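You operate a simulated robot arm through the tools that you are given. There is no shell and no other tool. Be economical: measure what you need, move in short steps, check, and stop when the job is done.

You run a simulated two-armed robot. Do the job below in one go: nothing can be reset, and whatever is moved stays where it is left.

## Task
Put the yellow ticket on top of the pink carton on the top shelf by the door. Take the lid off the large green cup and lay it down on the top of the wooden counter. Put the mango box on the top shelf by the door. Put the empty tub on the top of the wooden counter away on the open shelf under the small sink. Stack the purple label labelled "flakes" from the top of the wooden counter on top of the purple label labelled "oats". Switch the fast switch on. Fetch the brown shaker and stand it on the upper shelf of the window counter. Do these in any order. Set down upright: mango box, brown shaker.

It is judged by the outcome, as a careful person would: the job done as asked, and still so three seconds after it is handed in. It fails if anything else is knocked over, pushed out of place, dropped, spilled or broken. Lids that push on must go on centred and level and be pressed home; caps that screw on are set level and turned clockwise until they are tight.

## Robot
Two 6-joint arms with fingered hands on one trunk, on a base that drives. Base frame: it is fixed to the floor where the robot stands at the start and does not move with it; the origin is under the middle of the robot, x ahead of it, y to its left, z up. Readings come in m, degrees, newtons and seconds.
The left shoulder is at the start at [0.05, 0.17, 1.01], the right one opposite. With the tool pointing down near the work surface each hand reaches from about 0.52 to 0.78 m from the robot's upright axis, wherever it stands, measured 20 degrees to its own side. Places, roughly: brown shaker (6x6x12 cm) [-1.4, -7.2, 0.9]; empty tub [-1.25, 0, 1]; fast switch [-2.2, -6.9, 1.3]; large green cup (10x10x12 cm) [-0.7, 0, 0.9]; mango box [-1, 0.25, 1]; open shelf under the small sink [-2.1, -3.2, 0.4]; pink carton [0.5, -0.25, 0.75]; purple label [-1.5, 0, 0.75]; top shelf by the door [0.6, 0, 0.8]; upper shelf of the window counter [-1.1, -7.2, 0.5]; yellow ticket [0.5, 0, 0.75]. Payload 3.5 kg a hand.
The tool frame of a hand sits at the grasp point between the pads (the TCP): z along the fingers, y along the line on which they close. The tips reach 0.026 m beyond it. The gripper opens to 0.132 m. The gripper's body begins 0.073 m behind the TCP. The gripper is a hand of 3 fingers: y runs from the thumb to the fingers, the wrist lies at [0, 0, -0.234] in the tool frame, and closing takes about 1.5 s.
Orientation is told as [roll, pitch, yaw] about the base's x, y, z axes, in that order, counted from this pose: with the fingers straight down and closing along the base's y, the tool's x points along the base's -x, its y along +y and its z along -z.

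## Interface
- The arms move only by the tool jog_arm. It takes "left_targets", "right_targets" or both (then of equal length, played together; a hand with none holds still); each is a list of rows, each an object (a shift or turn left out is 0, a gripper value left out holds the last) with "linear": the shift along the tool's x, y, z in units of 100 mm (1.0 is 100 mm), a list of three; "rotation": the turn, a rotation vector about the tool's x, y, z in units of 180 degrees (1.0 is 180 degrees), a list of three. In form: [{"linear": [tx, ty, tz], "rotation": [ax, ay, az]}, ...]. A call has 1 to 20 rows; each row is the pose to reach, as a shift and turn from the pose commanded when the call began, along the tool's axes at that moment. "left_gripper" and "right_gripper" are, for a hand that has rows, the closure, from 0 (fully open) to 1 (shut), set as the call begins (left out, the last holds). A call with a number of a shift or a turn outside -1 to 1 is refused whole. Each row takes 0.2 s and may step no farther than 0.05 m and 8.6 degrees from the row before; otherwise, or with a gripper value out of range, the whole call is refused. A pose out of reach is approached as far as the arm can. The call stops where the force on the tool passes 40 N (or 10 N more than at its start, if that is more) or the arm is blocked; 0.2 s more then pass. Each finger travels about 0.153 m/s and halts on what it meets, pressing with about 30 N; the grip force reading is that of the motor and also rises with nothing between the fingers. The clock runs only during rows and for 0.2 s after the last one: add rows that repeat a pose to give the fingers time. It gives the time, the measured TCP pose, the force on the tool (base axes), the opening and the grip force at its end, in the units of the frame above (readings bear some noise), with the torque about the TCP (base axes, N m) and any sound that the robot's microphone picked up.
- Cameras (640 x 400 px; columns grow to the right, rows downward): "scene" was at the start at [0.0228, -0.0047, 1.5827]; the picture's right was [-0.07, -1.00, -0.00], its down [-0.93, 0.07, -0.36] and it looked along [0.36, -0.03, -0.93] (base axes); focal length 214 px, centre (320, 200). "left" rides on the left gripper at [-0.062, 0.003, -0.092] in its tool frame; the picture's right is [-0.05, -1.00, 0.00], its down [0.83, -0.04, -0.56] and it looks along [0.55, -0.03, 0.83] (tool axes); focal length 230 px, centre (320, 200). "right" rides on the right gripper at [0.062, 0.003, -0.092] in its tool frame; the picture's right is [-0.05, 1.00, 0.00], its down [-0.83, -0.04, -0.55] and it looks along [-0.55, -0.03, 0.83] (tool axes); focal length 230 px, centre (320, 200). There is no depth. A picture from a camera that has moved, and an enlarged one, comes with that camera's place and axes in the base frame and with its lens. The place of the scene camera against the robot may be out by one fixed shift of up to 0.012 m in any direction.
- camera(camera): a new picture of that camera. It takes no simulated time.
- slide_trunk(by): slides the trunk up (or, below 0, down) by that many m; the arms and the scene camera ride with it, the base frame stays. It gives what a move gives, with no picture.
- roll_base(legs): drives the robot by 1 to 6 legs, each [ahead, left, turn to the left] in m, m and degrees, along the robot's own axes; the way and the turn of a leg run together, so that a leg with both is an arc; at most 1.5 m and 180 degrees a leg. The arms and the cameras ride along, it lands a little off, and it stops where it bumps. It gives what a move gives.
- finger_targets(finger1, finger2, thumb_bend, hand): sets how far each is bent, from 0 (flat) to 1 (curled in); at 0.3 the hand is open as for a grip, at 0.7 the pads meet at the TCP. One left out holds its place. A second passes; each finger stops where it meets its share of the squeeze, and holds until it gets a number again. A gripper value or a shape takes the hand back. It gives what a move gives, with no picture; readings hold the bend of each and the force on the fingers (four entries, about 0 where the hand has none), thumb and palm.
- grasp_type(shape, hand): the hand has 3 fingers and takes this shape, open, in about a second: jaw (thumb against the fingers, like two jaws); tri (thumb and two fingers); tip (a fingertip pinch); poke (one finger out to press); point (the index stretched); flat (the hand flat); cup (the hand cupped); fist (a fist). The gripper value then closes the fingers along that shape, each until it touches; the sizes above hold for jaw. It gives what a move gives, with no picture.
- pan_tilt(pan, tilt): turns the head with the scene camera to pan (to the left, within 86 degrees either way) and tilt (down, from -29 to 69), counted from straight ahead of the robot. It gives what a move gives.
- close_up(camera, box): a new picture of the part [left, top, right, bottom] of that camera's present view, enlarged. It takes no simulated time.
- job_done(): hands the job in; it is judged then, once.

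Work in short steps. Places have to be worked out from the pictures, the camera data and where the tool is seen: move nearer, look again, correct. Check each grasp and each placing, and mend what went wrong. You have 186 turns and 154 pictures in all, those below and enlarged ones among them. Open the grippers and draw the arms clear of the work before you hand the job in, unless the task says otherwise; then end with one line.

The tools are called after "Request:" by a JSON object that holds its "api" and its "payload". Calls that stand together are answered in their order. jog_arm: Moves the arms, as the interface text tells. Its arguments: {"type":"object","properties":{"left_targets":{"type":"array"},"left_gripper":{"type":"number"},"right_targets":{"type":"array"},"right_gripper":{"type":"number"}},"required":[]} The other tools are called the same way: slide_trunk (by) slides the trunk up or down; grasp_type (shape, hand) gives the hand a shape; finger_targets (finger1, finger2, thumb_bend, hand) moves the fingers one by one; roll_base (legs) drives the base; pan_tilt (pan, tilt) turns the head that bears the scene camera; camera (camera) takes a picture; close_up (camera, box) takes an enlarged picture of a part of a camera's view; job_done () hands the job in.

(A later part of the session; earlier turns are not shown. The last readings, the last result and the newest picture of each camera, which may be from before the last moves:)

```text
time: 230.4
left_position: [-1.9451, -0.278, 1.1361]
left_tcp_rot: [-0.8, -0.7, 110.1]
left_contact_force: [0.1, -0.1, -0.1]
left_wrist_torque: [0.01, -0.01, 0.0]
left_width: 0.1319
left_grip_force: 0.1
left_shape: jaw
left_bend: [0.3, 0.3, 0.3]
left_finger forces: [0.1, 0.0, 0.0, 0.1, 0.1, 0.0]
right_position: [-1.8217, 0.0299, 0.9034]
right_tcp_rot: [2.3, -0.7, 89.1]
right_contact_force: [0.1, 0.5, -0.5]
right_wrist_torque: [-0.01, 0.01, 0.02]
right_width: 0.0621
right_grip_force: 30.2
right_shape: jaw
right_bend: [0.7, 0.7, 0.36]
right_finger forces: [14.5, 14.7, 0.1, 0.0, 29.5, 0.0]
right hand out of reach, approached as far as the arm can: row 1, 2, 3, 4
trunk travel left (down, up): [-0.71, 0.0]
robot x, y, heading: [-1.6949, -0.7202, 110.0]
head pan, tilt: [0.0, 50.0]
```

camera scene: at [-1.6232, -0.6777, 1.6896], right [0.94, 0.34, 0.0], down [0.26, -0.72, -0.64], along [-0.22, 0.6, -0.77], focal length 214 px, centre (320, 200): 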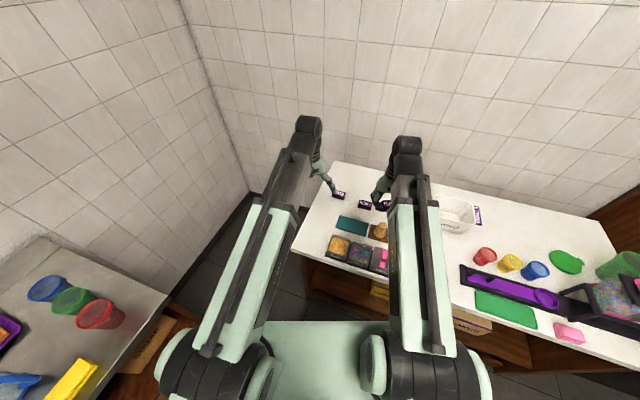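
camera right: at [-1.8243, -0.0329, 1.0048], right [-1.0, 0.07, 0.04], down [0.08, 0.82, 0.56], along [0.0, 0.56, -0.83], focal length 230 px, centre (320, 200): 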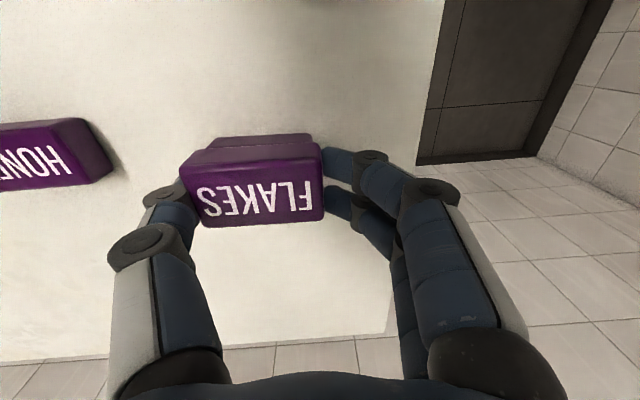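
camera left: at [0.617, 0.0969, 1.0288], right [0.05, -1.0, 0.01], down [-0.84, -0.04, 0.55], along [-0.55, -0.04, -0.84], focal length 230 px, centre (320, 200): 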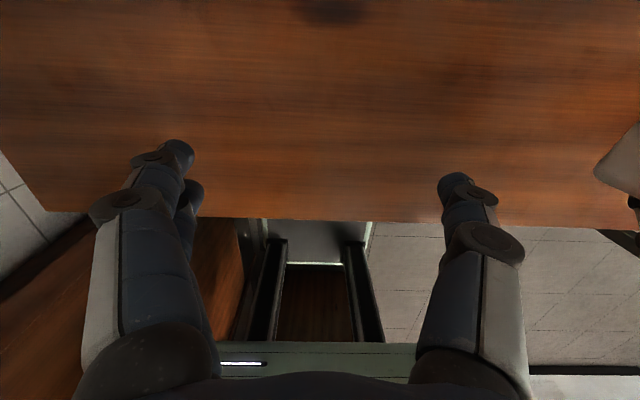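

Request:
{"api": "jog_arm", "payload": {"right_targets": [{"linear": [0, 0, 0.03]}, {"linear": [0, 0, 0.055]}, {"linear": [0, 0, 0.08]}]}}

Request:
{"api": "close_up", "payload": {"camera": "scene", "box": [300, 160, 400, 222]}}

```text
time: 231.2
left_position: [-1.9439, -0.2801, 1.138]
left_tcp_rot: [-0.7, -0.6, 110.1]
left_contact_force: [-0.5, 1.0, 0.0]
left_wrist_torque: [-0.01, 0.0, 0.04]
left_width: 0.1317
left_grip_force: 0.1
left_shape: jaw
left_bend: [0.3, 0.3, 0.3]
left_finger forces: [0.0, 0.0, 0.1, 0.0, 0.0, 0.0]
right_position: [-1.8216, 0.0291, 0.8984]
right_tcp_rot: [2.4, -0.9, 89.2]
right_contact_force: [-0.4, 2.9, 25.7]
right_wrist_torque: [0.05, -0.8, 0.11]
right_width: 0.0624
right_grip_force: 30.3
right_shape: jaw
right_bend: [0.7, 0.7, 0.36]
right_finger forces: [15.6, 16.0, 0.0, 0.0, 34.0, 0.0]
trunk travel left (down, up): [-0.71, 0.0]
robot x, y, heading: [-1.6949, -0.7161, 110.1]
head pan, tilt: [0.0, 50.0]
```

```text
6.40 times, centred on (350, 191) of scene
camera zoom: at [-1.6989, -0.6853, 1.6902], right [0.94, 0.34, 0.0], down [0.26, -0.72, -0.64], along [-0.22, 0.6, -0.77], focal length 1373 px, centre (128, 258)
```

zoom: 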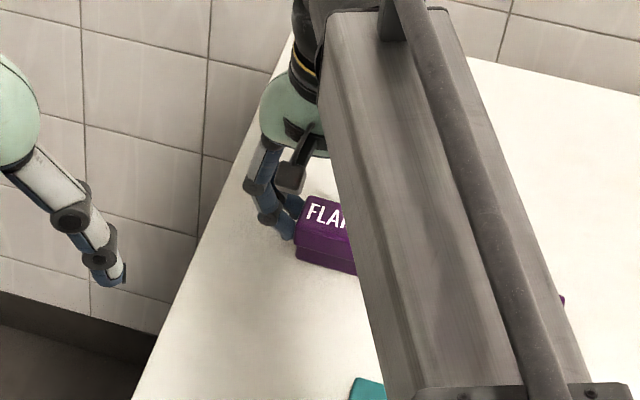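

In contact, stacked squarely. Ease the pressure, open, and rise.

Request:
{"api": "jog_arm", "payload": {"right_targets": [{"linear": [0, 0, -0.03]}, {"linear": [0, 0, -0.035]}]}}

Request:
{"api": "jog_arm", "payload": {"right_targets": [{"linear": [0, 0, 0]}, {"linear": [0, 0, 0]}, {"linear": [0, 0, 0]}, {"linear": [0, 0, 0]}, {"linear": [0, 0, 0]}, {"linear": [0, 0, -0.2]}, {"linear": [0, 0, -0.6]}, {"linear": [0, 0, -1.0]}], "right_gripper": 0}}

Request:
{"api": "camera", "payload": {"camera": "right"}}

```text
time: 231.8
left_position: [-1.9452, -0.2789, 1.1376]
left_tcp_rot: [-0.8, -0.5, 110.1]
left_contact_force: [0.3, -0.2, 0.5]
left_wrist_torque: [-0.02, -0.02, 0.0]
left_width: 0.1319
left_grip_force: 0.0
left_shape: jaw
left_bend: [0.3, 0.3, 0.3]
left_finger forces: [0.0, 0.1, 0.1, 0.0, 0.1, 0.0]
right_position: [-1.8206, 0.0294, 0.8989]
right_tcp_rot: [2.4, -0.6, 89.0]
right_contact_force: [1.1, 3.4, 12.3]
right_wrist_torque: [0.12, -0.33, 0.09]
right_width: 0.0624
right_grip_force: 29.8
right_shape: jaw
right_bend: [0.7, 0.7, 0.36]
right_finger forces: [15.3, 15.8, 0.0, 0.0, 33.1, 0.0]
trunk travel left (down, up): [-0.71, 0.0]
robot x, y, heading: [-1.6921, -0.7177, 110.1]
head pan, tilt: [0.0, 50.0]
```

```text
time: 233.6
left_position: [-1.9441, -0.2783, 1.1361]
left_tcp_rot: [-0.8, -0.6, 110.1]
left_contact_force: [0.1, 0.1, 0.3]
left_wrist_torque: [-0.02, -0.01, 0.05]
left_width: 0.1319
left_grip_force: 0.1
left_shape: jaw
left_bend: [0.3, 0.3, 0.3]
left_finger forces: [0.0, 0.0, 0.0, 0.0, 0.0, 0.1]
right_position: [-1.8183, 0.0303, 1.0022]
right_tcp_rot: [2.2, -0.6, 89.2]
right_contact_force: [0.3, -1.0, -0.2]
right_wrist_torque: [0.03, -0.06, -0.01]
right_width: 0.1319
right_grip_force: 0.1
right_shape: jaw
right_bend: [0.3, 0.3, 0.3]
right_finger forces: [0.0, 0.1, 0.0, 0.1, 0.1, 0.0]
trunk travel left (down, up): [-0.71, 0.0]
robot x, y, heading: [-1.6966, -0.7198, 110.1]
head pan, tilt: [0.0, 50.0]
```

```text
48 pictures are left
camera right: at [-1.8183, -0.0322, 1.0942], right [-1.0, 0.07, 0.04], down [0.08, 0.82, 0.56], along [0.0, 0.56, -0.83], focal length 230 px, centre (320, 200)
```

right: 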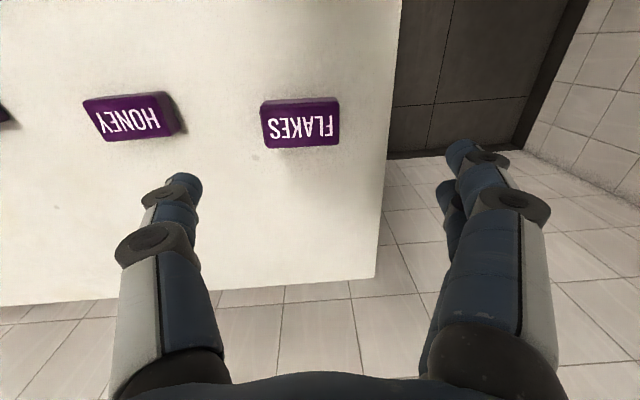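

FLAKES sits on OATS. Next the tub: retract, straighten to heading 90 and slide east so the right hand faces the tub.

Request:
{"api": "jog_arm", "payload": {"right_targets": [{"linear": [0.2, 0, -0.4]}, {"linear": [0.5, 0, -0.8]}, {"linear": [1.0, 0, -1.0], "rotation": [0, 0, -0.03]}]}}

Request:
{"api": "roll_base", "payload": {"legs": [[-0.02, 0, -20], [0, -0.25, 0]]}}

Request:
{"api": "camera", "payload": {"camera": "right"}}

Request:
{"api": "camera", "payload": {"camera": "scene"}}

```text
refused: row 3 steps farther than a row can; nothing moved
```

```text
time: 236.5
left_position: [-1.5181, -0.2394, 1.1374]
left_tcp_rot: [-0.6, -0.7, 89.7]
left_contact_force: [0.4, 0.0, 0.6]
left_wrist_torque: [0.01, -0.01, 0.03]
left_width: 0.132
left_grip_force: 0.0
left_shape: jaw
left_bend: [0.3, 0.3, 0.3]
left_finger forces: [0.0, 0.0, 0.1, 0.0, 0.0, 0.0]
right_position: [-1.2919, 0.0059, 1.0025]
right_tcp_rot: [2.3, -0.4, 68.7]
right_contact_force: [0.2, 0.6, 0.9]
right_wrist_torque: [-0.02, 0.0, 0.01]
right_width: 0.1321
right_grip_force: 0.1
right_shape: jaw
right_bend: [0.3, 0.3, 0.3]
right_finger forces: [0.0, 0.0, 0.0, 0.0, 0.0, 0.1]
trunk travel left (down, up): [-0.71, 0.0]
robot x, y, heading: [-1.4383, -0.7418, 89.8]
head pan, tilt: [0.0, 50.0]
```

```text
47 pictures are left
camera right: at [-1.3141, -0.0529, 1.0939], right [-0.91, 0.41, 0.04], down [0.36, 0.75, 0.56], along [0.2, 0.53, -0.83], focal length 230 px, centre (320, 200)
```

right: 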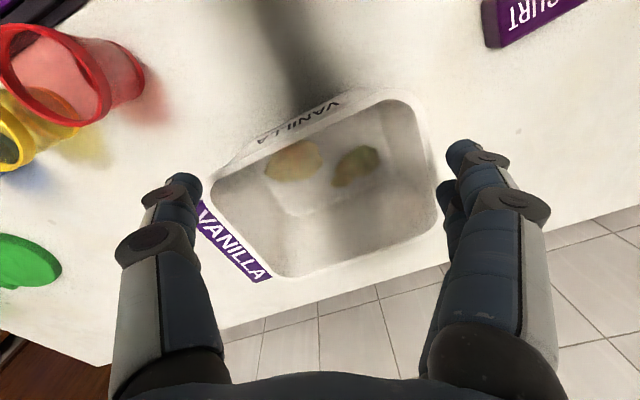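

```text
46 pictures are left
camera scene: at [-1.4282, -0.702, 1.6896], right [1.0, -0.01, 0.0], down [-0.01, -0.77, -0.64], along [0.0, 0.64, -0.77], focal length 214 px, centre (320, 200)
```

scene: 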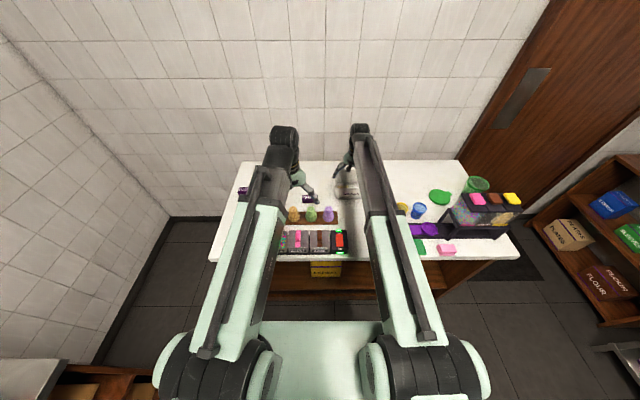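

The tub (rim z≈0.94, about 15×12 cm, x −1.36…−1.20, y 0…0.12) is right below. I'll pinch its near (south) wall, so I rotate the right hand ~105° and roll 6 cm ahead.

Request:
{"api": "jog_arm", "payload": {"right_targets": [{"linear": [0, 0, -0.3], "rotation": [0, 0, -0.045]}, {"linear": [0.1, 0, -0.4], "rotation": [0, 0, -0.09]}, {"linear": [0.2, 0, -0.4], "rotation": [0, 0, -0.135]}, {"linear": [0.3, 0, -0.4], "rotation": [0, 0, -0.18]}, {"linear": [0.4, 0, -0.4], "rotation": [0, 0, -0.225]}, {"linear": [0.5, 0, -0.4], "rotation": [0, 0, -0.27]}, {"linear": [0.6, 0, -0.4], "rotation": [0, 0, -0.315]}, {"linear": [0.6, 0, -0.4], "rotation": [0, 0, -0.36]}, {"linear": [0.6, 0, -0.4], "rotation": [0, 0, -0.405]}, {"linear": [0.6, 0, -0.4], "rotation": [0, 0, -0.45]}, {"linear": [0.6, 0, -0.4], "rotation": [0, 0, -0.495]}, {"linear": [0.6, 0, -0.4], "rotation": [0, 0, -0.54]}, {"linear": [0.6, 0, -0.4], "rotation": [0, 0, -0.585]}]}}

Request:
{"api": "roll_base", "payload": {"legs": [[0.06, 0, 0]]}}

Request:
{"api": "camera", "payload": {"camera": "right"}}

```text
time: 239.3
left_position: [-1.5202, -0.239, 1.1365]
left_tcp_rot: [-0.9, -0.6, 89.7]
left_contact_force: [0.6, -0.4, -0.2]
left_wrist_torque: [-0.01, 0.04, 0.0]
left_width: 0.1319
left_grip_force: 0.0
left_shape: jaw
left_bend: [0.3, 0.3, 0.3]
left_finger forces: [0.0, 0.0, 0.1, 0.1, 0.0, 0.0]
right_position: [-1.3142, -0.0521, 1.0423]
right_tcp_rot: [-1.1, -2.0, 174.2]
right_contact_force: [1.0, -0.7, -0.3]
right_wrist_torque: [-0.01, 0.03, -0.01]
right_width: 0.1318
right_grip_force: 0.1
right_shape: jaw
right_bend: [0.3, 0.3, 0.3]
right_finger forces: [0.0, 0.0, 0.1, 0.1, 0.0, 0.0]
trunk travel left (down, up): [-0.71, 0.0]
robot x, y, heading: [-1.4396, -0.7377, 89.6]
head pan, tilt: [0.0, 50.0]
```

```text
time: 240.3
left_position: [-1.5189, -0.1768, 1.1357]
left_tcp_rot: [-0.7, -0.4, 89.7]
left_contact_force: [0.1, 0.3, 0.1]
left_wrist_torque: [-0.02, 0.0, -0.01]
left_width: 0.132
left_grip_force: 0.1
left_shape: jaw
left_bend: [0.3, 0.3, 0.3]
left_finger forces: [0.0, 0.0, 0.0, 0.1, 0.0, 0.1]
right_position: [-1.315, 0.01, 1.0405]
right_tcp_rot: [-1.0, -1.9, 174.1]
right_contact_force: [0.6, 0.5, 0.3]
right_wrist_torque: [-0.07, 0.01, 0.02]
right_width: 0.1316
right_grip_force: 0.1
right_shape: jaw
right_bend: [0.3, 0.3, 0.3]
right_finger forces: [0.0, 0.1, 0.1, 0.1, 0.0, 0.0]
trunk travel left (down, up): [-0.71, 0.0]
robot x, y, heading: [-1.4356, -0.68, 89.4]
head pan, tilt: [0.0, 50.0]
```

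```text
45 pictures are left
camera right: at [-1.2501, -0.0013, 1.1307], right [-0.15, -0.99, -0.02], down [-0.8, 0.12, 0.58], along [-0.58, 0.1, -0.81], focal length 230 px, centre (320, 200)
```

right: 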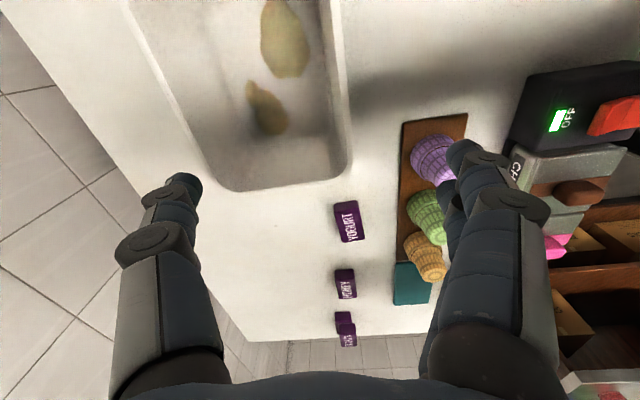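

Near rim line is at y≈−0.008. I move to the wall's middle (x≈−1.278) and lower so the thumb goes inside and fingers outside.

Request:
{"api": "jog_arm", "payload": {"right_targets": [{"linear": [0.38, 0.12, 0]}, {"linear": [0.38, 0.12, 0.3]}, {"linear": [0.38, 0.12, 0.6]}]}}

Request:
{"api": "camera", "payload": {"camera": "right"}}

```text
time: 241.1
left_position: [-1.5198, -0.1786, 1.1364]
left_tcp_rot: [-0.7, -0.5, 89.7]
left_contact_force: [0.0, -0.9, 0.3]
left_wrist_torque: [-0.02, 0.01, 0.01]
left_width: 0.1319
left_grip_force: 0.1
left_shape: jaw
left_bend: [0.3, 0.3, 0.3]
left_finger forces: [0.0, 0.0, 0.0, 0.0, 0.0, 0.0]
right_position: [-1.2855, -0.0076, 0.9809]
right_tcp_rot: [-1.2, -1.8, 173.7]
right_contact_force: [0.6, 0.4, 0.6]
right_wrist_torque: [0.02, 0.05, -0.03]
right_width: 0.1322
right_grip_force: 0.1
right_shape: jaw
right_bend: [0.3, 0.3, 0.3]
right_finger forces: [0.0, 0.1, 0.0, 0.0, 0.0, 0.0]
right hand out of reach, approached as far as the arm can: row 1, 2, 3
trunk travel left (down, up): [-0.71, 0.0]
robot x, y, heading: [-1.4371, -0.6827, 89.8]
head pan, tilt: [0.0, 50.0]
```

```text
44 pictures are left
camera right: at [-1.2217, -0.0202, 1.0721], right [-0.16, -0.99, -0.02], down [-0.8, 0.12, 0.58], along [-0.57, 0.11, -0.81], focal length 230 px, centre (320, 200)
```

right: 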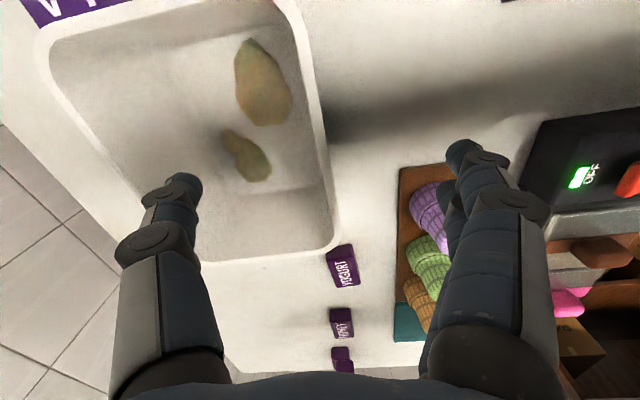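

Rim line passes right through the grasp point. Descend 5.5 cm and close.

Request:
{"api": "jog_arm", "payload": {"right_targets": [{"linear": [0, 0, 0.2]}, {"linear": [0, 0, 0.4]}, {"linear": [0, 0, 0.55]}]}}

Request:
{"api": "jog_arm", "payload": {"right_targets": [{"linear": [0, 0, 0]}, {"linear": [0, 0, 0]}, {"linear": [0, 0, 0]}, {"linear": [0, 0, 0]}, {"linear": [0, 0, 0]}, {"linear": [0, 0, 0]}, {"linear": [0, 0, 0]}, {"linear": [0, 0, 0]}], "right_gripper": 1}}

Request:
{"api": "jog_arm", "payload": {"right_targets": [{"linear": [0, 0, -0.2]}, {"linear": [0, 0, -0.6]}, {"linear": [0, 0, -1.0]}]}}

Request:
{"api": "camera", "payload": {"camera": "right"}}

```text
time: 241.9
left_position: [-1.5193, -0.1787, 1.1373]
left_tcp_rot: [-0.8, -0.6, 89.8]
left_contact_force: [0.1, -0.3, -0.6]
left_wrist_torque: [-0.01, 0.01, 0.0]
left_width: 0.1317
left_grip_force: 0.0
left_shape: jaw
left_bend: [0.3, 0.3, 0.3]
left_finger forces: [0.0, 0.0, 0.0, 0.0, 0.1, 0.0]
right_position: [-1.2898, -0.0035, 0.925]
right_tcp_rot: [-1.0, -1.8, 173.8]
right_contact_force: [0.1, 1.0, 0.5]
right_wrist_torque: [-0.03, 0.03, 0.01]
right_width: 0.1319
right_grip_force: 0.1
right_shape: jaw
right_bend: [0.3, 0.3, 0.3]
right_finger forces: [0.0, 0.0, 0.1, 0.0, 0.1, 0.0]
trunk travel left (down, up): [-0.71, 0.0]
robot x, y, heading: [-1.4402, -0.6773, 89.8]
head pan, tilt: [0.0, 50.0]
```

```text
time: 243.7
left_position: [-1.52, -0.179, 1.137]
left_tcp_rot: [-0.8, -0.6, 89.7]
left_contact_force: [0.8, 0.0, -0.1]
left_wrist_torque: [0.0, 0.01, -0.02]
left_width: 0.1322
left_grip_force: 0.0
left_shape: jaw
left_bend: [0.3, 0.3, 0.3]
left_finger forces: [0.0, 0.1, 0.0, 0.0, 0.0, 0.1]
right_position: [-1.2887, -0.0053, 0.9249]
right_tcp_rot: [-1.1, -1.8, 173.9]
right_contact_force: [0.8, -0.2, 1.0]
right_wrist_torque: [-0.04, -0.03, -0.01]
right_width: 0.0001
right_grip_force: 29.7
right_shape: jaw
right_bend: [0.68, 0.71, 0.7]
right_finger forces: [13.9, 12.8, 0.0, 0.1, 26.6, 0.0]
trunk travel left (down, up): [-0.71, 0.0]
robot x, y, heading: [-1.4325, -0.6779, 89.7]
head pan, tilt: [0.0, 50.0]
```

```text
time: 244.5
left_position: [-1.5197, -0.1796, 1.1364]
left_tcp_rot: [-0.8, -0.5, 89.7]
left_contact_force: [0.2, -0.4, 0.1]
left_wrist_torque: [-0.02, 0.02, 0.02]
left_width: 0.1317
left_grip_force: 0.0
left_shape: jaw
left_bend: [0.3, 0.3, 0.3]
left_finger forces: [0.1, 0.0, 0.0, 0.0, 0.0, 0.0]
right_position: [-1.2864, -0.0058, 1.026]
right_tcp_rot: [-1.1, -1.8, 173.7]
right_contact_force: [-0.8, 0.6, -0.4]
right_wrist_torque: [-0.01, -0.01, -0.03]
right_width: 0.0
right_grip_force: 29.6
right_shape: jaw
right_bend: [0.68, 0.71, 0.7]
right_finger forces: [14.3, 12.7, 0.0, 0.1, 27.1, 0.1]
trunk travel left (down, up): [-0.71, 0.0]
robot x, y, heading: [-1.4387, -0.6797, 89.7]
head pan, tilt: [0.0, 50.0]
```

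```text
43 pictures are left
camera right: at [-1.2229, -0.0193, 1.1156], right [-0.16, -0.99, -0.02], down [-0.8, 0.12, 0.58], along [-0.57, 0.11, -0.81], focal length 230 px, centre (320, 200)
```

right: 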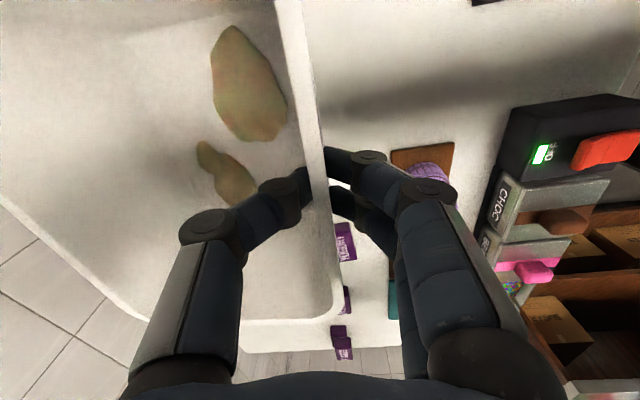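

Tub lifted level by its wall. Raise more, then drive back, turn to face −x and head toward the sink.

Request:
{"api": "jog_arm", "payload": {"right_targets": [{"linear": [0, 0, -0.35]}, {"linear": [0, 0, -0.7]}, {"linear": [0, 0.3, -0.8]}, {"linear": [0, 0.7, -0.9]}, {"linear": [0, 1.0, -0.9]}]}}

Request:
{"api": "roll_base", "payload": {"legs": [[-0.55, 0, 0], [0, -0.5, 0], [0, 0, 90], [0, 1.3, 0]]}}

Request:
{"api": "pan_tilt", "payload": {"pan": 0, "tilt": 40}}

Request:
{"api": "camera", "payload": {"camera": "scene"}}

```text
time: 245.7
left_position: [-1.5188, -0.1795, 1.1354]
left_tcp_rot: [-0.8, -0.6, 89.7]
left_contact_force: [0.6, -0.3, 0.3]
left_wrist_torque: [-0.01, 0.0, 0.01]
left_width: 0.132
left_grip_force: 0.2
left_shape: jaw
left_bend: [0.3, 0.3, 0.3]
left_finger forces: [0.0, 0.1, 0.0, 0.0, 0.1, 0.0]
right_position: [-1.2931, -0.1077, 1.1128]
right_tcp_rot: [-1.1, -1.9, 174.1]
right_contact_force: [0.0, 0.7, -0.3]
right_wrist_torque: [-0.05, 0.06, 0.0]
right_width: 0.0004
right_grip_force: 29.8
right_shape: jaw
right_bend: [0.68, 0.71, 0.7]
right_finger forces: [14.4, 12.9, 0.0, 0.0, 27.1, 0.0]
trunk travel left (down, up): [-0.71, 0.0]
robot x, y, heading: [-1.4381, -0.6762, 89.7]
head pan, tilt: [0.0, 50.0]
```

```text
time: 261.5
left_position: [-1.3617, -2.6613, 1.1362]
left_tcp_rot: [-0.8, -0.6, -175.9]
left_contact_force: [0.5, -0.8, 0.5]
left_wrist_torque: [0.01, -0.01, 0.01]
left_width: 0.1319
left_grip_force: 0.0
left_shape: jaw
left_bend: [0.3, 0.3, 0.3]
left_finger forces: [0.0, 0.0, 0.0, 0.1, 0.2, 0.1]
right_position: [-1.4516, -2.4416, 1.1125]
right_tcp_rot: [-1.2, -2.1, -91.5]
right_contact_force: [-1.4, 0.2, -0.5]
right_wrist_torque: [-0.02, -0.05, -0.01]
right_width: 0.0001
right_grip_force: 30.2
right_shape: jaw
right_bend: [0.68, 0.71, 0.7]
right_finger forces: [13.8, 12.5, 0.1, 0.0, 26.3, 0.1]
trunk travel left (down, up): [-0.71, 0.0]
robot x, y, heading: [-0.8693, -2.5431, -175.8]
head pan, tilt: [0.0, 50.0]
```

```text
time: 262.2
left_position: [-1.3623, -2.6616, 1.1367]
left_tcp_rot: [-0.8, -0.6, -175.9]
left_contact_force: [0.7, 0.4, -0.7]
left_wrist_torque: [0.0, 0.0, -0.01]
left_width: 0.132
left_grip_force: 0.0
left_shape: jaw
left_bend: [0.3, 0.3, 0.3]
left_finger forces: [0.0, 0.1, 0.1, 0.0, 0.1, 0.1]
right_position: [-1.4505, -2.4415, 1.1117]
right_tcp_rot: [-1.1, -2.0, -91.4]
right_contact_force: [-1.0, -0.1, 0.0]
right_wrist_torque: [-0.02, -0.07, 0.01]
right_width: 0.0
right_grip_force: 30.0
right_shape: jaw
right_bend: [0.68, 0.71, 0.7]
right_finger forces: [13.8, 12.5, 0.1, 0.0, 26.4, 0.0]
trunk travel left (down, up): [-0.71, 0.0]
robot x, y, heading: [-0.8685, -2.5407, -176.0]
head pan, tilt: [0.0, 40.0]
```

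```text
42 pictures are left
camera scene: at [-0.9078, -2.5445, 1.7038], right [-0.07, 1.0, 0.0], down [0.64, 0.05, -0.77], along [-0.76, -0.05, -0.64], focal length 214 px, centre (320, 200)
```

scene: 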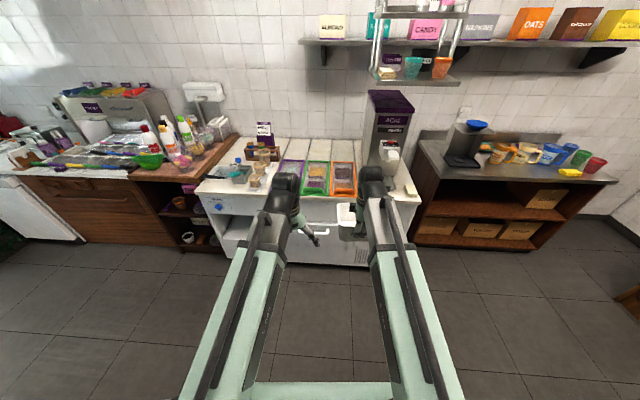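

I see the sink cabinet with an open shelf left of the freezer. Strafing there.

Request:
{"api": "roll_base", "payload": {"legs": [[0, 0.85, -4]]}}

Request:
{"api": "pan_tilt", "payload": {"pan": 0, "tilt": 48}}

Request:
{"api": "camera", "payload": {"camera": "scene"}}

```text
time: 266.7
left_position: [-1.3406, -3.4586, 1.1366]
left_tcp_rot: [-0.8, -0.6, 179.8]
left_contact_force: [0.1, 0.6, -1.0]
left_wrist_torque: [-0.02, 0.0, -0.04]
left_width: 0.1321
left_grip_force: 0.1
left_shape: jaw
left_bend: [0.3, 0.3, 0.3]
left_finger forces: [0.0, 0.0, 0.0, 0.0, 0.0, 0.1]
right_position: [-1.4146, -3.2311, 1.1122]
right_tcp_rot: [-1.1, -1.9, -95.8]
right_contact_force: [0.6, -0.5, -0.5]
right_wrist_torque: [-0.02, -0.02, 0.01]
right_width: 0.0
right_grip_force: 29.8
right_shape: jaw
right_bend: [0.68, 0.71, 0.7]
right_finger forces: [13.8, 12.6, 0.0, 0.1, 26.3, 0.1]
trunk travel left (down, up): [-0.71, 0.0]
robot x, y, heading: [-0.84, -3.3727, 179.7]
head pan, tilt: [0.0, 40.0]
```

```text
time: 267.4
left_position: [-1.3413, -3.4574, 1.1361]
left_tcp_rot: [-0.8, -0.7, 179.8]
left_contact_force: [-0.4, -0.5, -0.6]
left_wrist_torque: [0.03, 0.02, 0.02]
left_width: 0.1319
left_grip_force: 0.1
left_shape: jaw
left_bend: [0.3, 0.3, 0.3]
left_finger forces: [0.1, 0.1, 0.1, 0.1, 0.0, 0.0]
right_position: [-1.4134, -3.2311, 1.1125]
right_tcp_rot: [-1.1, -2.0, -95.8]
right_contact_force: [-0.1, 0.7, -1.3]
right_wrist_torque: [0.0, -0.03, 0.0]
right_width: 0.0
right_grip_force: 29.7
right_shape: jaw
right_bend: [0.68, 0.71, 0.7]
right_finger forces: [13.9, 12.6, 0.0, 0.0, 26.3, 0.0]
trunk travel left (down, up): [-0.71, 0.0]
robot x, y, heading: [-0.8429, -3.3764, 179.7]
head pan, tilt: [0.0, 48.0]
```

```text
41 pictures are left
camera scene: at [-0.8739, -3.3743, 1.6924], right [0.0, 1.0, 0.0], down [0.74, 0.0, -0.67], along [-0.67, 0.0, -0.74], focal length 214 px, centre (320, 200)
```

scene: 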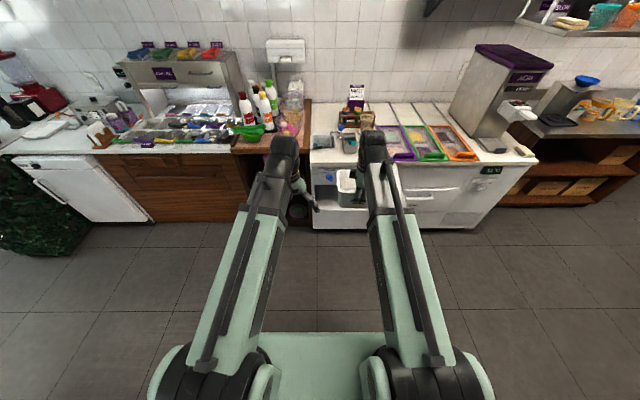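

The open column spans roughly y −3.94…−3.45 but is hidden behind my left arm. I swing the base right and pan left to look in.

Request:
{"api": "roll_base", "payload": {"legs": [[0, 0.25, -28]]}}

Request:
{"api": "pan_tilt", "payload": {"pan": 32, "tilt": 40}}

Request:
{"api": "camera", "payload": {"camera": "scene"}}

```text
time: 269.2
left_position: [-1.3834, -3.4533, 1.1375]
left_tcp_rot: [-0.8, -0.6, 151.5]
left_contact_force: [-0.1, -0.1, 0.7]
left_wrist_torque: [0.01, 0.01, -0.02]
left_width: 0.1318
left_grip_force: 0.1
left_shape: jaw
left_bend: [0.3, 0.3, 0.3]
left_finger forces: [0.1, 0.0, 0.0, 0.1, 0.0, 0.1]
right_position: [-1.3402, -3.2197, 1.1128]
right_tcp_rot: [-1.2, -2.0, -124.2]
right_contact_force: [-0.2, 0.4, -1.4]
right_wrist_torque: [0.02, -0.04, 0.02]
right_width: 0.0
right_grip_force: 30.2
right_shape: jaw
right_bend: [0.68, 0.71, 0.7]
right_finger forces: [13.8, 12.6, 0.0, 0.0, 26.3, 0.0]
trunk travel left (down, up): [-0.71, 0.0]
robot x, y, heading: [-0.9059, -3.6174, 151.6]
head pan, tilt: [0.0, 48.0]
```

```text
time: 270.1
left_position: [-1.3829, -3.4522, 1.1363]
left_tcp_rot: [-0.9, -0.6, 151.5]
left_contact_force: [0.5, 0.2, -0.1]
left_wrist_torque: [-0.01, 0.01, -0.01]
left_width: 0.1319
left_grip_force: 0.1
left_shape: jaw
left_bend: [0.3, 0.3, 0.3]
left_finger forces: [0.0, 0.1, 0.0, 0.0, 0.1, 0.0]
right_position: [-1.3398, -3.2193, 1.1123]
right_tcp_rot: [-1.1, -2.0, -124.1]
right_contact_force: [0.0, 0.2, -0.9]
right_wrist_torque: [-0.03, -0.04, -0.03]
right_width: 0.0
right_grip_force: 30.1
right_shape: jaw
right_bend: [0.68, 0.71, 0.7]
right_finger forces: [13.8, 12.5, 0.1, 0.1, 26.3, 0.1]
trunk travel left (down, up): [-0.71, 0.0]
robot x, y, heading: [-0.9042, -3.6206, 151.3]
head pan, tilt: [32.0, 40.0]
```

```text
40 pictures are left
camera scene: at [-0.947, -3.6406, 1.7038], right [-0.06, 1.0, 0.0], down [0.64, 0.04, -0.77], along [-0.76, -0.05, -0.64], focal length 214 px, centre (320, 200)
```

scene: 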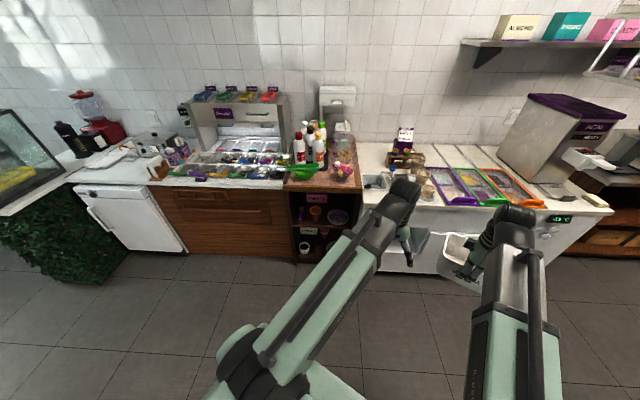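

The white unit has a small basin with an open compartment under it near y≈−3.2, matching the task's place. Zooming.

Request:
{"api": "close_up", "payload": {"camera": "scene", "box": [340, 160, 480, 280]}}

Request:
{"api": "close_up", "payload": {"camera": "scene", "box": [280, 80, 400, 270]}}

```text
3.33 times, centred on (410, 220) of scene
camera zoom: at [-0.947, -3.6406, 1.7038], right [-0.06, 1.0, 0.0], down [0.64, 0.04, -0.77], along [-0.76, -0.05, -0.64], focal length 715 px, centre (20, 133)
```

zoom: 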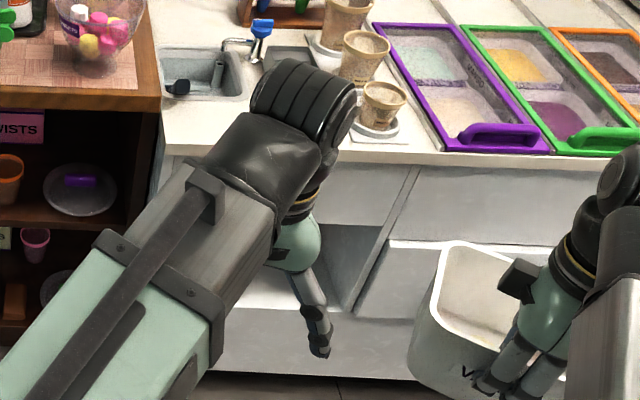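

```text
2.11 times, centred on (340, 175) of scene
camera zoom: at [-0.947, -3.6406, 1.7038], right [-0.06, 1.0, 0.0], down [0.64, 0.04, -0.77], along [-0.76, -0.05, -0.64], focal length 452 px, centre (278, 253)
```

zoom: 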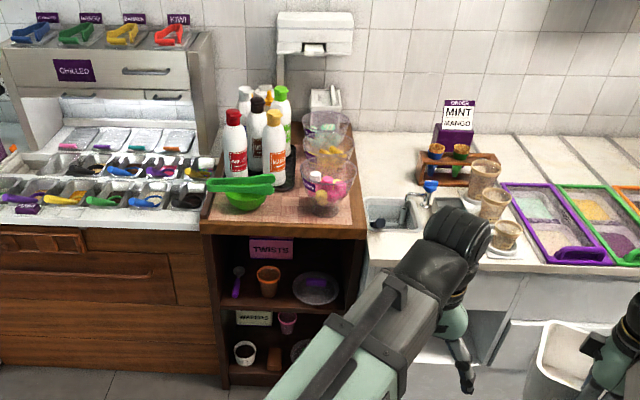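

The open shelf (z≈0.40, y −3.40…−2.98, front x≈−1.89) is under the small basin. I square up in front of it and lower the trunk.

Request:
{"api": "roll_base", "payload": {"legs": [[0, 0, 28.7], [0, -0.27, 0]]}}

Request:
{"api": "slide_trunk", "payload": {"by": -0.42}}

Request:
{"api": "jog_arm", "payload": {"right_targets": [{"linear": [0, 0, 0.4]}, {"linear": [0, 0, 0.8]}, {"linear": [0, 0, 1.0]}]}}

Request:
{"api": "pan_tilt", "payload": {"pan": 0, "tilt": 35}}

Request:
{"api": "camera", "payload": {"camera": "scene"}}

```text
time: 273.5
left_position: [-1.4054, -3.4298, 1.137]
left_tcp_rot: [-0.7, -0.6, -179.0]
left_contact_force: [-0.6, 0.2, 0.3]
left_wrist_torque: [-0.02, -0.03, 0.0]
left_width: 0.1318
left_grip_force: 0.1
left_shape: jaw
left_bend: [0.3, 0.3, 0.3]
left_finger forces: [0.1, 0.1, 0.0, 0.0, 0.1, 0.1]
right_position: [-1.4829, -3.2049, 1.1112]
right_tcp_rot: [-1.0, -2.1, -94.5]
right_contact_force: [0.2, -0.1, 0.0]
right_wrist_torque: [-0.04, -0.04, 0.0]
right_width: 0.0
right_grip_force: 29.9
right_shape: jaw
right_bend: [0.68, 0.71, 0.7]
right_finger forces: [13.9, 12.4, 0.1, 0.0, 26.2, 0.0]
trunk travel left (down, up): [-0.71, 0.0]
robot x, y, heading: [-0.9055, -3.3379, -179.2]
head pan, tilt: [32.0, 40.0]
```

```text
refused: -0.42 is not a number from -0.4 to 0.4
```

```text
time: 274.3
left_position: [-1.4043, -3.4314, 1.1356]
left_tcp_rot: [-0.7, -0.6, -179.1]
left_contact_force: [1.1, 1.1, 0.7]
left_wrist_torque: [0.0, -0.02, -0.03]
left_width: 0.1319
left_grip_force: 0.0
left_shape: jaw
left_bend: [0.3, 0.3, 0.3]
left_finger forces: [0.1, 0.0, 0.0, 0.1, 0.1, 0.0]
right_position: [-1.485, -3.2117, 1.014]
right_tcp_rot: [-1.0, -1.9, -94.6]
right_contact_force: [0.5, -1.4, -1.1]
right_wrist_torque: [-0.06, -0.05, -0.01]
right_width: 0.0
right_grip_force: 29.8
right_shape: jaw
right_bend: [0.68, 0.71, 0.7]
right_finger forces: [13.7, 12.5, 0.0, 0.0, 26.3, 0.0]
trunk travel left (down, up): [-0.71, 0.0]
robot x, y, heading: [-0.9086, -3.3371, -179.1]
head pan, tilt: [32.0, 40.0]
```

```text
time: 275.3
left_position: [-1.405, -3.4306, 1.1379]
left_tcp_rot: [-0.8, -0.5, -179.1]
left_contact_force: [-0.1, -1.1, 0.3]
left_wrist_torque: [0.04, 0.01, -0.01]
left_width: 0.1317
left_grip_force: 0.0
left_shape: jaw
left_bend: [0.3, 0.3, 0.3]
left_finger forces: [0.1, 0.0, 0.1, 0.0, 0.0, 0.1]
right_position: [-1.4852, -3.2108, 1.0145]
right_tcp_rot: [-1.0, -2.0, -94.6]
right_contact_force: [0.3, -0.7, -0.5]
right_wrist_torque: [-0.01, -0.04, 0.01]
right_width: 0.0
right_grip_force: 29.8
right_shape: jaw
right_bend: [0.68, 0.71, 0.7]
right_finger forces: [13.8, 12.5, 0.0, 0.0, 26.2, 0.1]
trunk travel left (down, up): [-0.71, 0.0]
robot x, y, heading: [-0.9075, -3.3378, -179.0]
head pan, tilt: [0.0, 35.0]
```

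```text
37 pictures are left
camera scene: at [-0.949, -3.3392, 1.7114], right [-0.02, 1.0, 0.0], down [0.57, 0.01, -0.82], along [-0.82, -0.01, -0.57], focal length 214 px, centre (320, 200)
```

scene: 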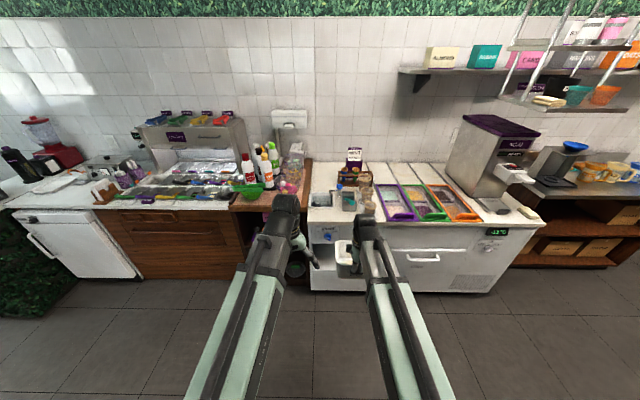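

Lower the trunk 0.4 m, the hand 0.1 m more, and look.

Request:
{"api": "slide_trunk", "payload": {"by": -0.4}}

Request:
{"api": "jog_arm", "payload": {"right_targets": [{"linear": [0, 0, 0.4]}, {"linear": [0, 0, 0.8]}, {"linear": [0, 0, 1.0]}]}}

Request:
{"api": "close_up", "payload": {"camera": "scene", "box": [240, 120, 460, 300]}}

```text
time: 279.1
left_position: [-1.4059, -3.4303, 0.7362]
left_tcp_rot: [-0.8, -0.7, -179.0]
left_contact_force: [0.6, 0.1, -0.5]
left_wrist_torque: [-0.03, 0.01, 0.0]
left_width: 0.1318
left_grip_force: 0.0
left_shape: jaw
left_bend: [0.3, 0.3, 0.3]
left_finger forces: [0.0, 0.1, 0.0, 0.0, 0.1, 0.0]
right_position: [-1.4865, -3.2115, 0.613]
right_tcp_rot: [-1.1, -2.0, -94.7]
right_contact_force: [-0.5, 0.9, -1.2]
right_wrist_torque: [-0.01, -0.06, 0.02]
right_width: 0.0
right_grip_force: 30.2
right_shape: jaw
right_bend: [0.68, 0.71, 0.7]
right_finger forces: [13.6, 12.5, 0.0, 0.0, 26.3, 0.0]
trunk travel left (down, up): [-0.31, 0.4]
robot x, y, heading: [-0.9101, -3.3346, -179.1]
head pan, tilt: [0.0, 35.0]
```

```text
time: 279.9
left_position: [-1.4055, -3.4315, 0.7369]
left_tcp_rot: [-0.9, -0.5, -179.0]
left_contact_force: [-0.4, -0.1, -0.4]
left_wrist_torque: [0.01, -0.02, 0.0]
left_width: 0.1316
left_grip_force: 0.1
left_shape: jaw
left_bend: [0.3, 0.3, 0.3]
left_finger forces: [0.0, 0.0, 0.0, 0.0, 0.1, 0.1]
right_position: [-1.4847, -3.2174, 0.5136]
right_tcp_rot: [-1.1, -2.0, -94.7]
right_contact_force: [-0.3, -0.7, -1.1]
right_wrist_torque: [0.01, -0.02, -0.01]
right_width: 0.0001
right_grip_force: 30.2
right_shape: jaw
right_bend: [0.68, 0.71, 0.7]
right_finger forces: [13.8, 12.5, 0.0, 0.0, 26.2, 0.0]
trunk travel left (down, up): [-0.31, 0.4]
robot x, y, heading: [-0.911, -3.3384, -178.9]
head pan, tilt: [0.0, 35.0]
```

```text
2.22 times, centred on (350, 210) of scene
camera zoom: at [-0.9491, -3.3391, 1.3114], right [-0.02, 1.0, 0.0], down [0.57, 0.01, -0.82], along [-0.82, -0.01, -0.57], focal length 477 px, centre (253, 178)
```

zoom: 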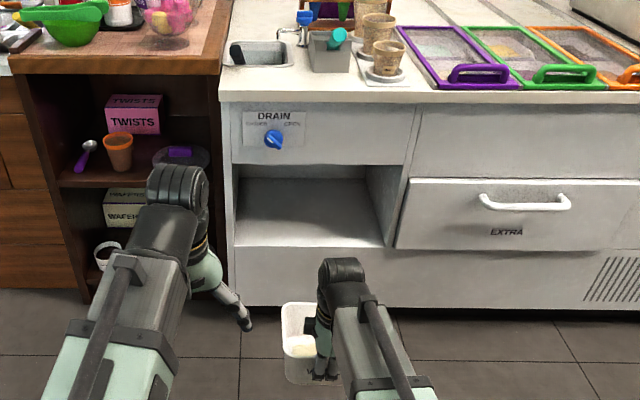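

Opening runs z 0.40–0.67, so the upright hand can't go deep; I tilt the hand 25° back (tub nose-up) so it can go in, and retract the left hand.

Request:
{"api": "jog_arm", "payload": {"right_targets": [{"linear": [0, 0, 0], "rotation": [0.035, 0, 0]}, {"linear": [0, 0, 0.05], "rotation": [0.07, 0, 0]}, {"linear": [0, 0, 0.1], "rotation": [0.105, 0, 0]}, {"linear": [0, 0, 0.15], "rotation": [0.14, 0, 0]}], "left_targets": [{"linear": [0.3, 0, 0]}, {"linear": [0.6, 0, 0]}, {"linear": [0.9, 0, 0]}, {"linear": [1.0, 0, 0]}]}}

Request:
{"api": "roll_base", "payload": {"legs": [[0.2, 0, -1]]}}

Request:
{"api": "camera", "payload": {"camera": "scene"}}

```text
time: 280.9
left_position: [-1.3431, -3.4236, 0.7474]
left_tcp_rot: [-0.8, -0.5, -179.1]
left_contact_force: [-0.6, -1.1, -0.2]
left_wrist_torque: [-0.01, 0.02, -0.01]
left_width: 0.1318
left_grip_force: 0.0
left_shape: jaw
left_bend: [0.3, 0.3, 0.3]
left_finger forces: [0.0, 0.0, 0.1, 0.0, 0.0, 0.0]
left hand out of reach, approached as far as the arm can: row 3, 4
right_position: [-1.4878, -3.2157, 0.4974]
right_tcp_rot: [-26.4, -2.0, -94.7]
right_contact_force: [0.9, 0.6, -1.0]
right_wrist_torque: [0.01, -0.05, 0.01]
right_width: 0.0
right_grip_force: 29.7
right_shape: jaw
right_bend: [0.68, 0.71, 0.7]
right_finger forces: [14.2, 12.5, 0.1, 0.0, 26.3, 0.0]
trunk travel left (down, up): [-0.31, 0.4]
robot x, y, heading: [-0.9119, -3.3359, -178.9]
head pan, tilt: [0.0, 35.0]
```

```text
time: 282.6
left_position: [-1.5511, -3.4183, 0.7502]
left_tcp_rot: [-0.7, -0.5, -179.9]
left_contact_force: [-0.7, 0.5, 0.1]
left_wrist_torque: [0.01, 0.01, 0.01]
left_width: 0.1319
left_grip_force: 0.1
left_shape: jaw
left_bend: [0.3, 0.3, 0.3]
left_finger forces: [0.0, 0.1, 0.0, 0.0, 0.0, 0.0]
right_position: [-1.6928, -3.2102, 0.4986]
right_tcp_rot: [-26.3, -2.0, -95.5]
right_contact_force: [-0.2, -0.4, -0.9]
right_wrist_torque: [-0.01, -0.02, 0.0]
right_width: 0.0
right_grip_force: 30.1
right_shape: jaw
right_bend: [0.68, 0.71, 0.7]
right_finger forces: [14.1, 12.5, 0.0, 0.1, 26.3, 0.0]
trunk travel left (down, up): [-0.31, 0.4]
robot x, y, heading: [-1.1165, -3.3407, -180.1]
head pan, tilt: [0.0, 35.0]
```

```text
35 pictures are left
camera scene: at [-1.1566, -3.3401, 1.3114], right [0.0, 1.0, 0.0], down [0.57, 0.0, -0.82], along [-0.82, 0.0, -0.57], focal length 214 px, centre (320, 200)
```

scene: 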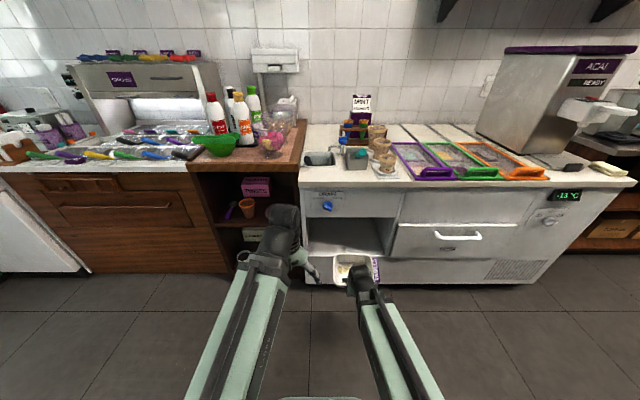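

I need precise geometry of the shelf edge; closer zoom.

Request:
{"api": "close_up", "payload": {"camera": "scene", "box": [280, 170, 420, 300]}}

```text
3.08 times, centred on (350, 235) of scene
camera zoom: at [-1.1566, -3.3401, 1.3114], right [0.0, 1.0, 0.0], down [0.57, 0.0, -0.82], along [-0.82, 0.0, -0.57], focal length 660 px, centre (228, 92)
```

zoom: 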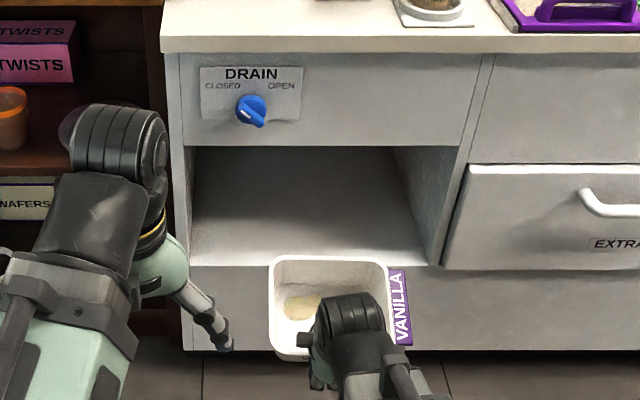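

Front plane x≈−1.97, shelf z≈0.36, opening top ≈0.64. I lower 4.5 cm and drive in to TCP x≈−1.95.

Request:
{"api": "jog_arm", "payload": {"right_targets": [{"linear": [0, 0.1, 0.2]}, {"linear": [0, 0.2, 0.41]}]}}

Request:
{"api": "roll_base", "payload": {"legs": [[0.2, 0, 0]]}}

Request:
{"api": "close_up", "payload": {"camera": "scene", "box": [260, 170, 440, 320]}}

```text
time: 283.2
left_position: [-1.551, -3.4187, 0.7482]
left_tcp_rot: [-0.7, -0.5, -179.9]
left_contact_force: [0.4, 0.4, -0.1]
left_wrist_torque: [0.02, -0.02, 0.0]
left_width: 0.1318
left_grip_force: 0.1
left_shape: jaw
left_bend: [0.3, 0.3, 0.3]
left_finger forces: [0.1, 0.0, 0.0, 0.1, 0.1, 0.0]
right_position: [-1.6931, -3.2114, 0.4534]
right_tcp_rot: [-26.4, -2.0, -95.5]
right_contact_force: [-0.7, 0.2, -0.3]
right_wrist_torque: [-0.03, -0.04, -0.01]
right_width: 0.0
right_grip_force: 29.9
right_shape: jaw
right_bend: [0.68, 0.71, 0.7]
right_finger forces: [14.2, 12.5, 0.0, 0.0, 26.2, 0.0]
trunk travel left (down, up): [-0.31, 0.4]
robot x, y, heading: [-1.1181, -3.3381, -180.2]
head pan, tilt: [0.0, 35.0]
```

```text
time: 284.8
left_position: [-1.7475, -3.4205, 0.7484]
left_tcp_rot: [-0.7, -0.5, -179.7]
left_contact_force: [-0.5, -0.1, 0.0]
left_wrist_torque: [-0.01, 0.03, 0.01]
left_width: 0.1321
left_grip_force: 0.2
left_shape: jaw
left_bend: [0.3, 0.3, 0.3]
left_finger forces: [0.0, 0.0, 0.1, 0.0, 0.1, 0.0]
right_position: [-1.8898, -3.2139, 0.4536]
right_tcp_rot: [-26.2, -2.0, -95.2]
right_contact_force: [-0.2, 0.4, -0.3]
right_wrist_torque: [0.0, -0.08, -0.04]
right_width: 0.0
right_grip_force: 29.7
right_shape: jaw
right_bend: [0.68, 0.71, 0.7]
right_finger forces: [14.1, 12.5, 0.1, 0.1, 26.3, 0.0]
trunk travel left (down, up): [-0.31, 0.4]
robot x, y, heading: [-1.3116, -3.3379, -179.9]
head pan, tilt: [0.0, 35.0]
```

```text
2.67 times, centred on (350, 245) of scene
camera zoom: at [-1.3534, -3.3408, 1.3114], right [0.0, 1.0, 0.0], down [0.57, 0.0, -0.82], along [-0.82, 0.0, -0.57], focal length 572 px, centre (240, 80)
```

zoom: 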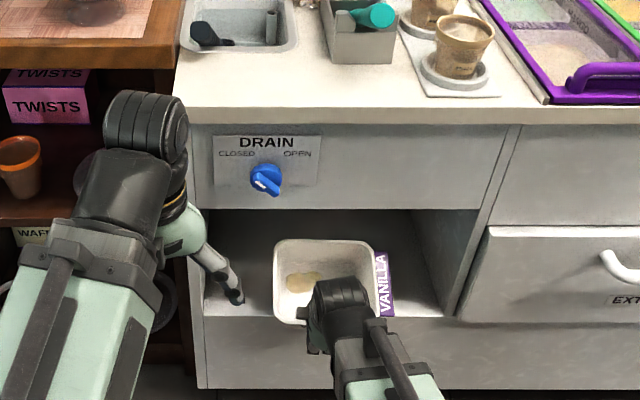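

Tub is entering cleanly. Another 6.5 cm in.

Request:
{"api": "roll_base", "payload": {"legs": [[0.065, 0, 0]]}}

Request:
{"api": "jog_arm", "payload": {"right_targets": [{"linear": [0, 0.04, 0.09]}, {"linear": [0, 0.06, 0.12]}, {"linear": [0, 0.08, 0.16]}]}}

Request:
{"api": "close_up", "payload": {"camera": "scene", "box": [260, 190, 440, 320]}}

```text
time: 285.7
left_position: [-1.8134, -3.421, 0.7489]
left_tcp_rot: [-0.7, -0.5, -179.6]
left_contact_force: [-0.1, 0.6, 0.3]
left_wrist_torque: [-0.01, 0.02, -0.02]
left_width: 0.1317
left_grip_force: 0.0
left_shape: jaw
left_bend: [0.3, 0.3, 0.3]
left_finger forces: [0.0, 0.1, 0.1, 0.1, 0.0, 0.1]
right_position: [-1.957, -3.2146, 0.4531]
right_tcp_rot: [-26.3, -1.9, -95.3]
right_contact_force: [-1.1, 0.7, -0.3]
right_wrist_torque: [0.0, -0.05, -0.02]
right_width: 0.0
right_grip_force: 30.0
right_shape: jaw
right_bend: [0.68, 0.71, 0.7]
right_finger forces: [14.1, 12.6, 0.1, 0.1, 26.4, 0.0]
trunk travel left (down, up): [-0.31, 0.4]
robot x, y, heading: [-1.38, -3.3428, -179.8]
head pan, tilt: [0.0, 35.0]
```

```text
time: 286.5
left_position: [-1.8137, -3.4218, 0.7494]
left_tcp_rot: [-0.7, -0.4, -179.7]
left_contact_force: [0.0, 0.3, 0.1]
left_wrist_torque: [-0.01, 0.02, 0.01]
left_width: 0.132
left_grip_force: 0.1
left_shape: jaw
left_bend: [0.3, 0.3, 0.3]
left_finger forces: [0.1, 0.0, 0.1, 0.0, 0.0, 0.0]
right_position: [-1.9554, -3.216, 0.4363]
right_tcp_rot: [-26.3, -2.0, -95.2]
right_contact_force: [0.1, 1.1, -0.7]
right_wrist_torque: [0.0, -0.07, 0.0]
right_width: 0.0001
right_grip_force: 29.4
right_shape: jaw
right_bend: [0.68, 0.71, 0.7]
right_finger forces: [14.2, 12.5, 0.0, 0.0, 26.3, 0.0]
trunk travel left (down, up): [-0.31, 0.4]
robot x, y, heading: [-1.38, -3.34, -179.7]
head pan, tilt: [0.0, 35.0]
```

```text
3.08 times, centred on (350, 255) of scene
camera zoom: at [-1.4191, -3.3411, 1.3114], right [-0.01, 1.0, 0.0], down [0.57, 0.0, -0.82], along [-0.82, 0.0, -0.57], focal length 660 px, centre (228, 31)
```

zoom: 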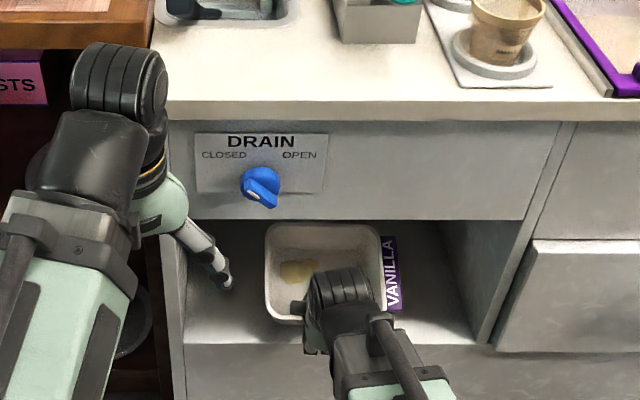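

Tub's near edge is inside the shelf edge. Lower until it touches.

Request:
{"api": "jog_arm", "payload": {"right_targets": [{"linear": [0, 0.02, 0.05]}, {"linear": [0, 0.04, 0.1]}, {"linear": [0, 0.06, 0.14]}, {"linear": [0, 0.08, 0.18]}]}}

```text
time: 287.5
left_position: [-1.8137, -3.4212, 0.749]
left_tcp_rot: [-0.7, -0.6, -179.7]
left_contact_force: [-1.5, 0.0, 0.5]
left_wrist_torque: [-0.01, 0.0, 0.01]
left_width: 0.1319
left_grip_force: 0.2
left_shape: jaw
left_bend: [0.3, 0.3, 0.3]
left_finger forces: [0.0, 0.0, 0.0, 0.0, 0.0, 0.0]
right_position: [-1.9561, -3.2185, 0.4174]
right_tcp_rot: [-26.4, -1.9, -95.2]
right_contact_force: [1.6, -0.2, 4.4]
right_wrist_torque: [0.01, 0.07, 0.01]
right_width: 0.0001
right_grip_force: 30.1
right_shape: jaw
right_bend: [0.67, 0.7, 0.71]
right_finger forces: [15.8, 14.6, 0.0, 0.0, 32.4, 0.1]
trunk travel left (down, up): [-0.31, 0.4]
robot x, y, heading: [-1.3775, -3.3439, -179.6]
head pan, tilt: [0.0, 35.0]
```

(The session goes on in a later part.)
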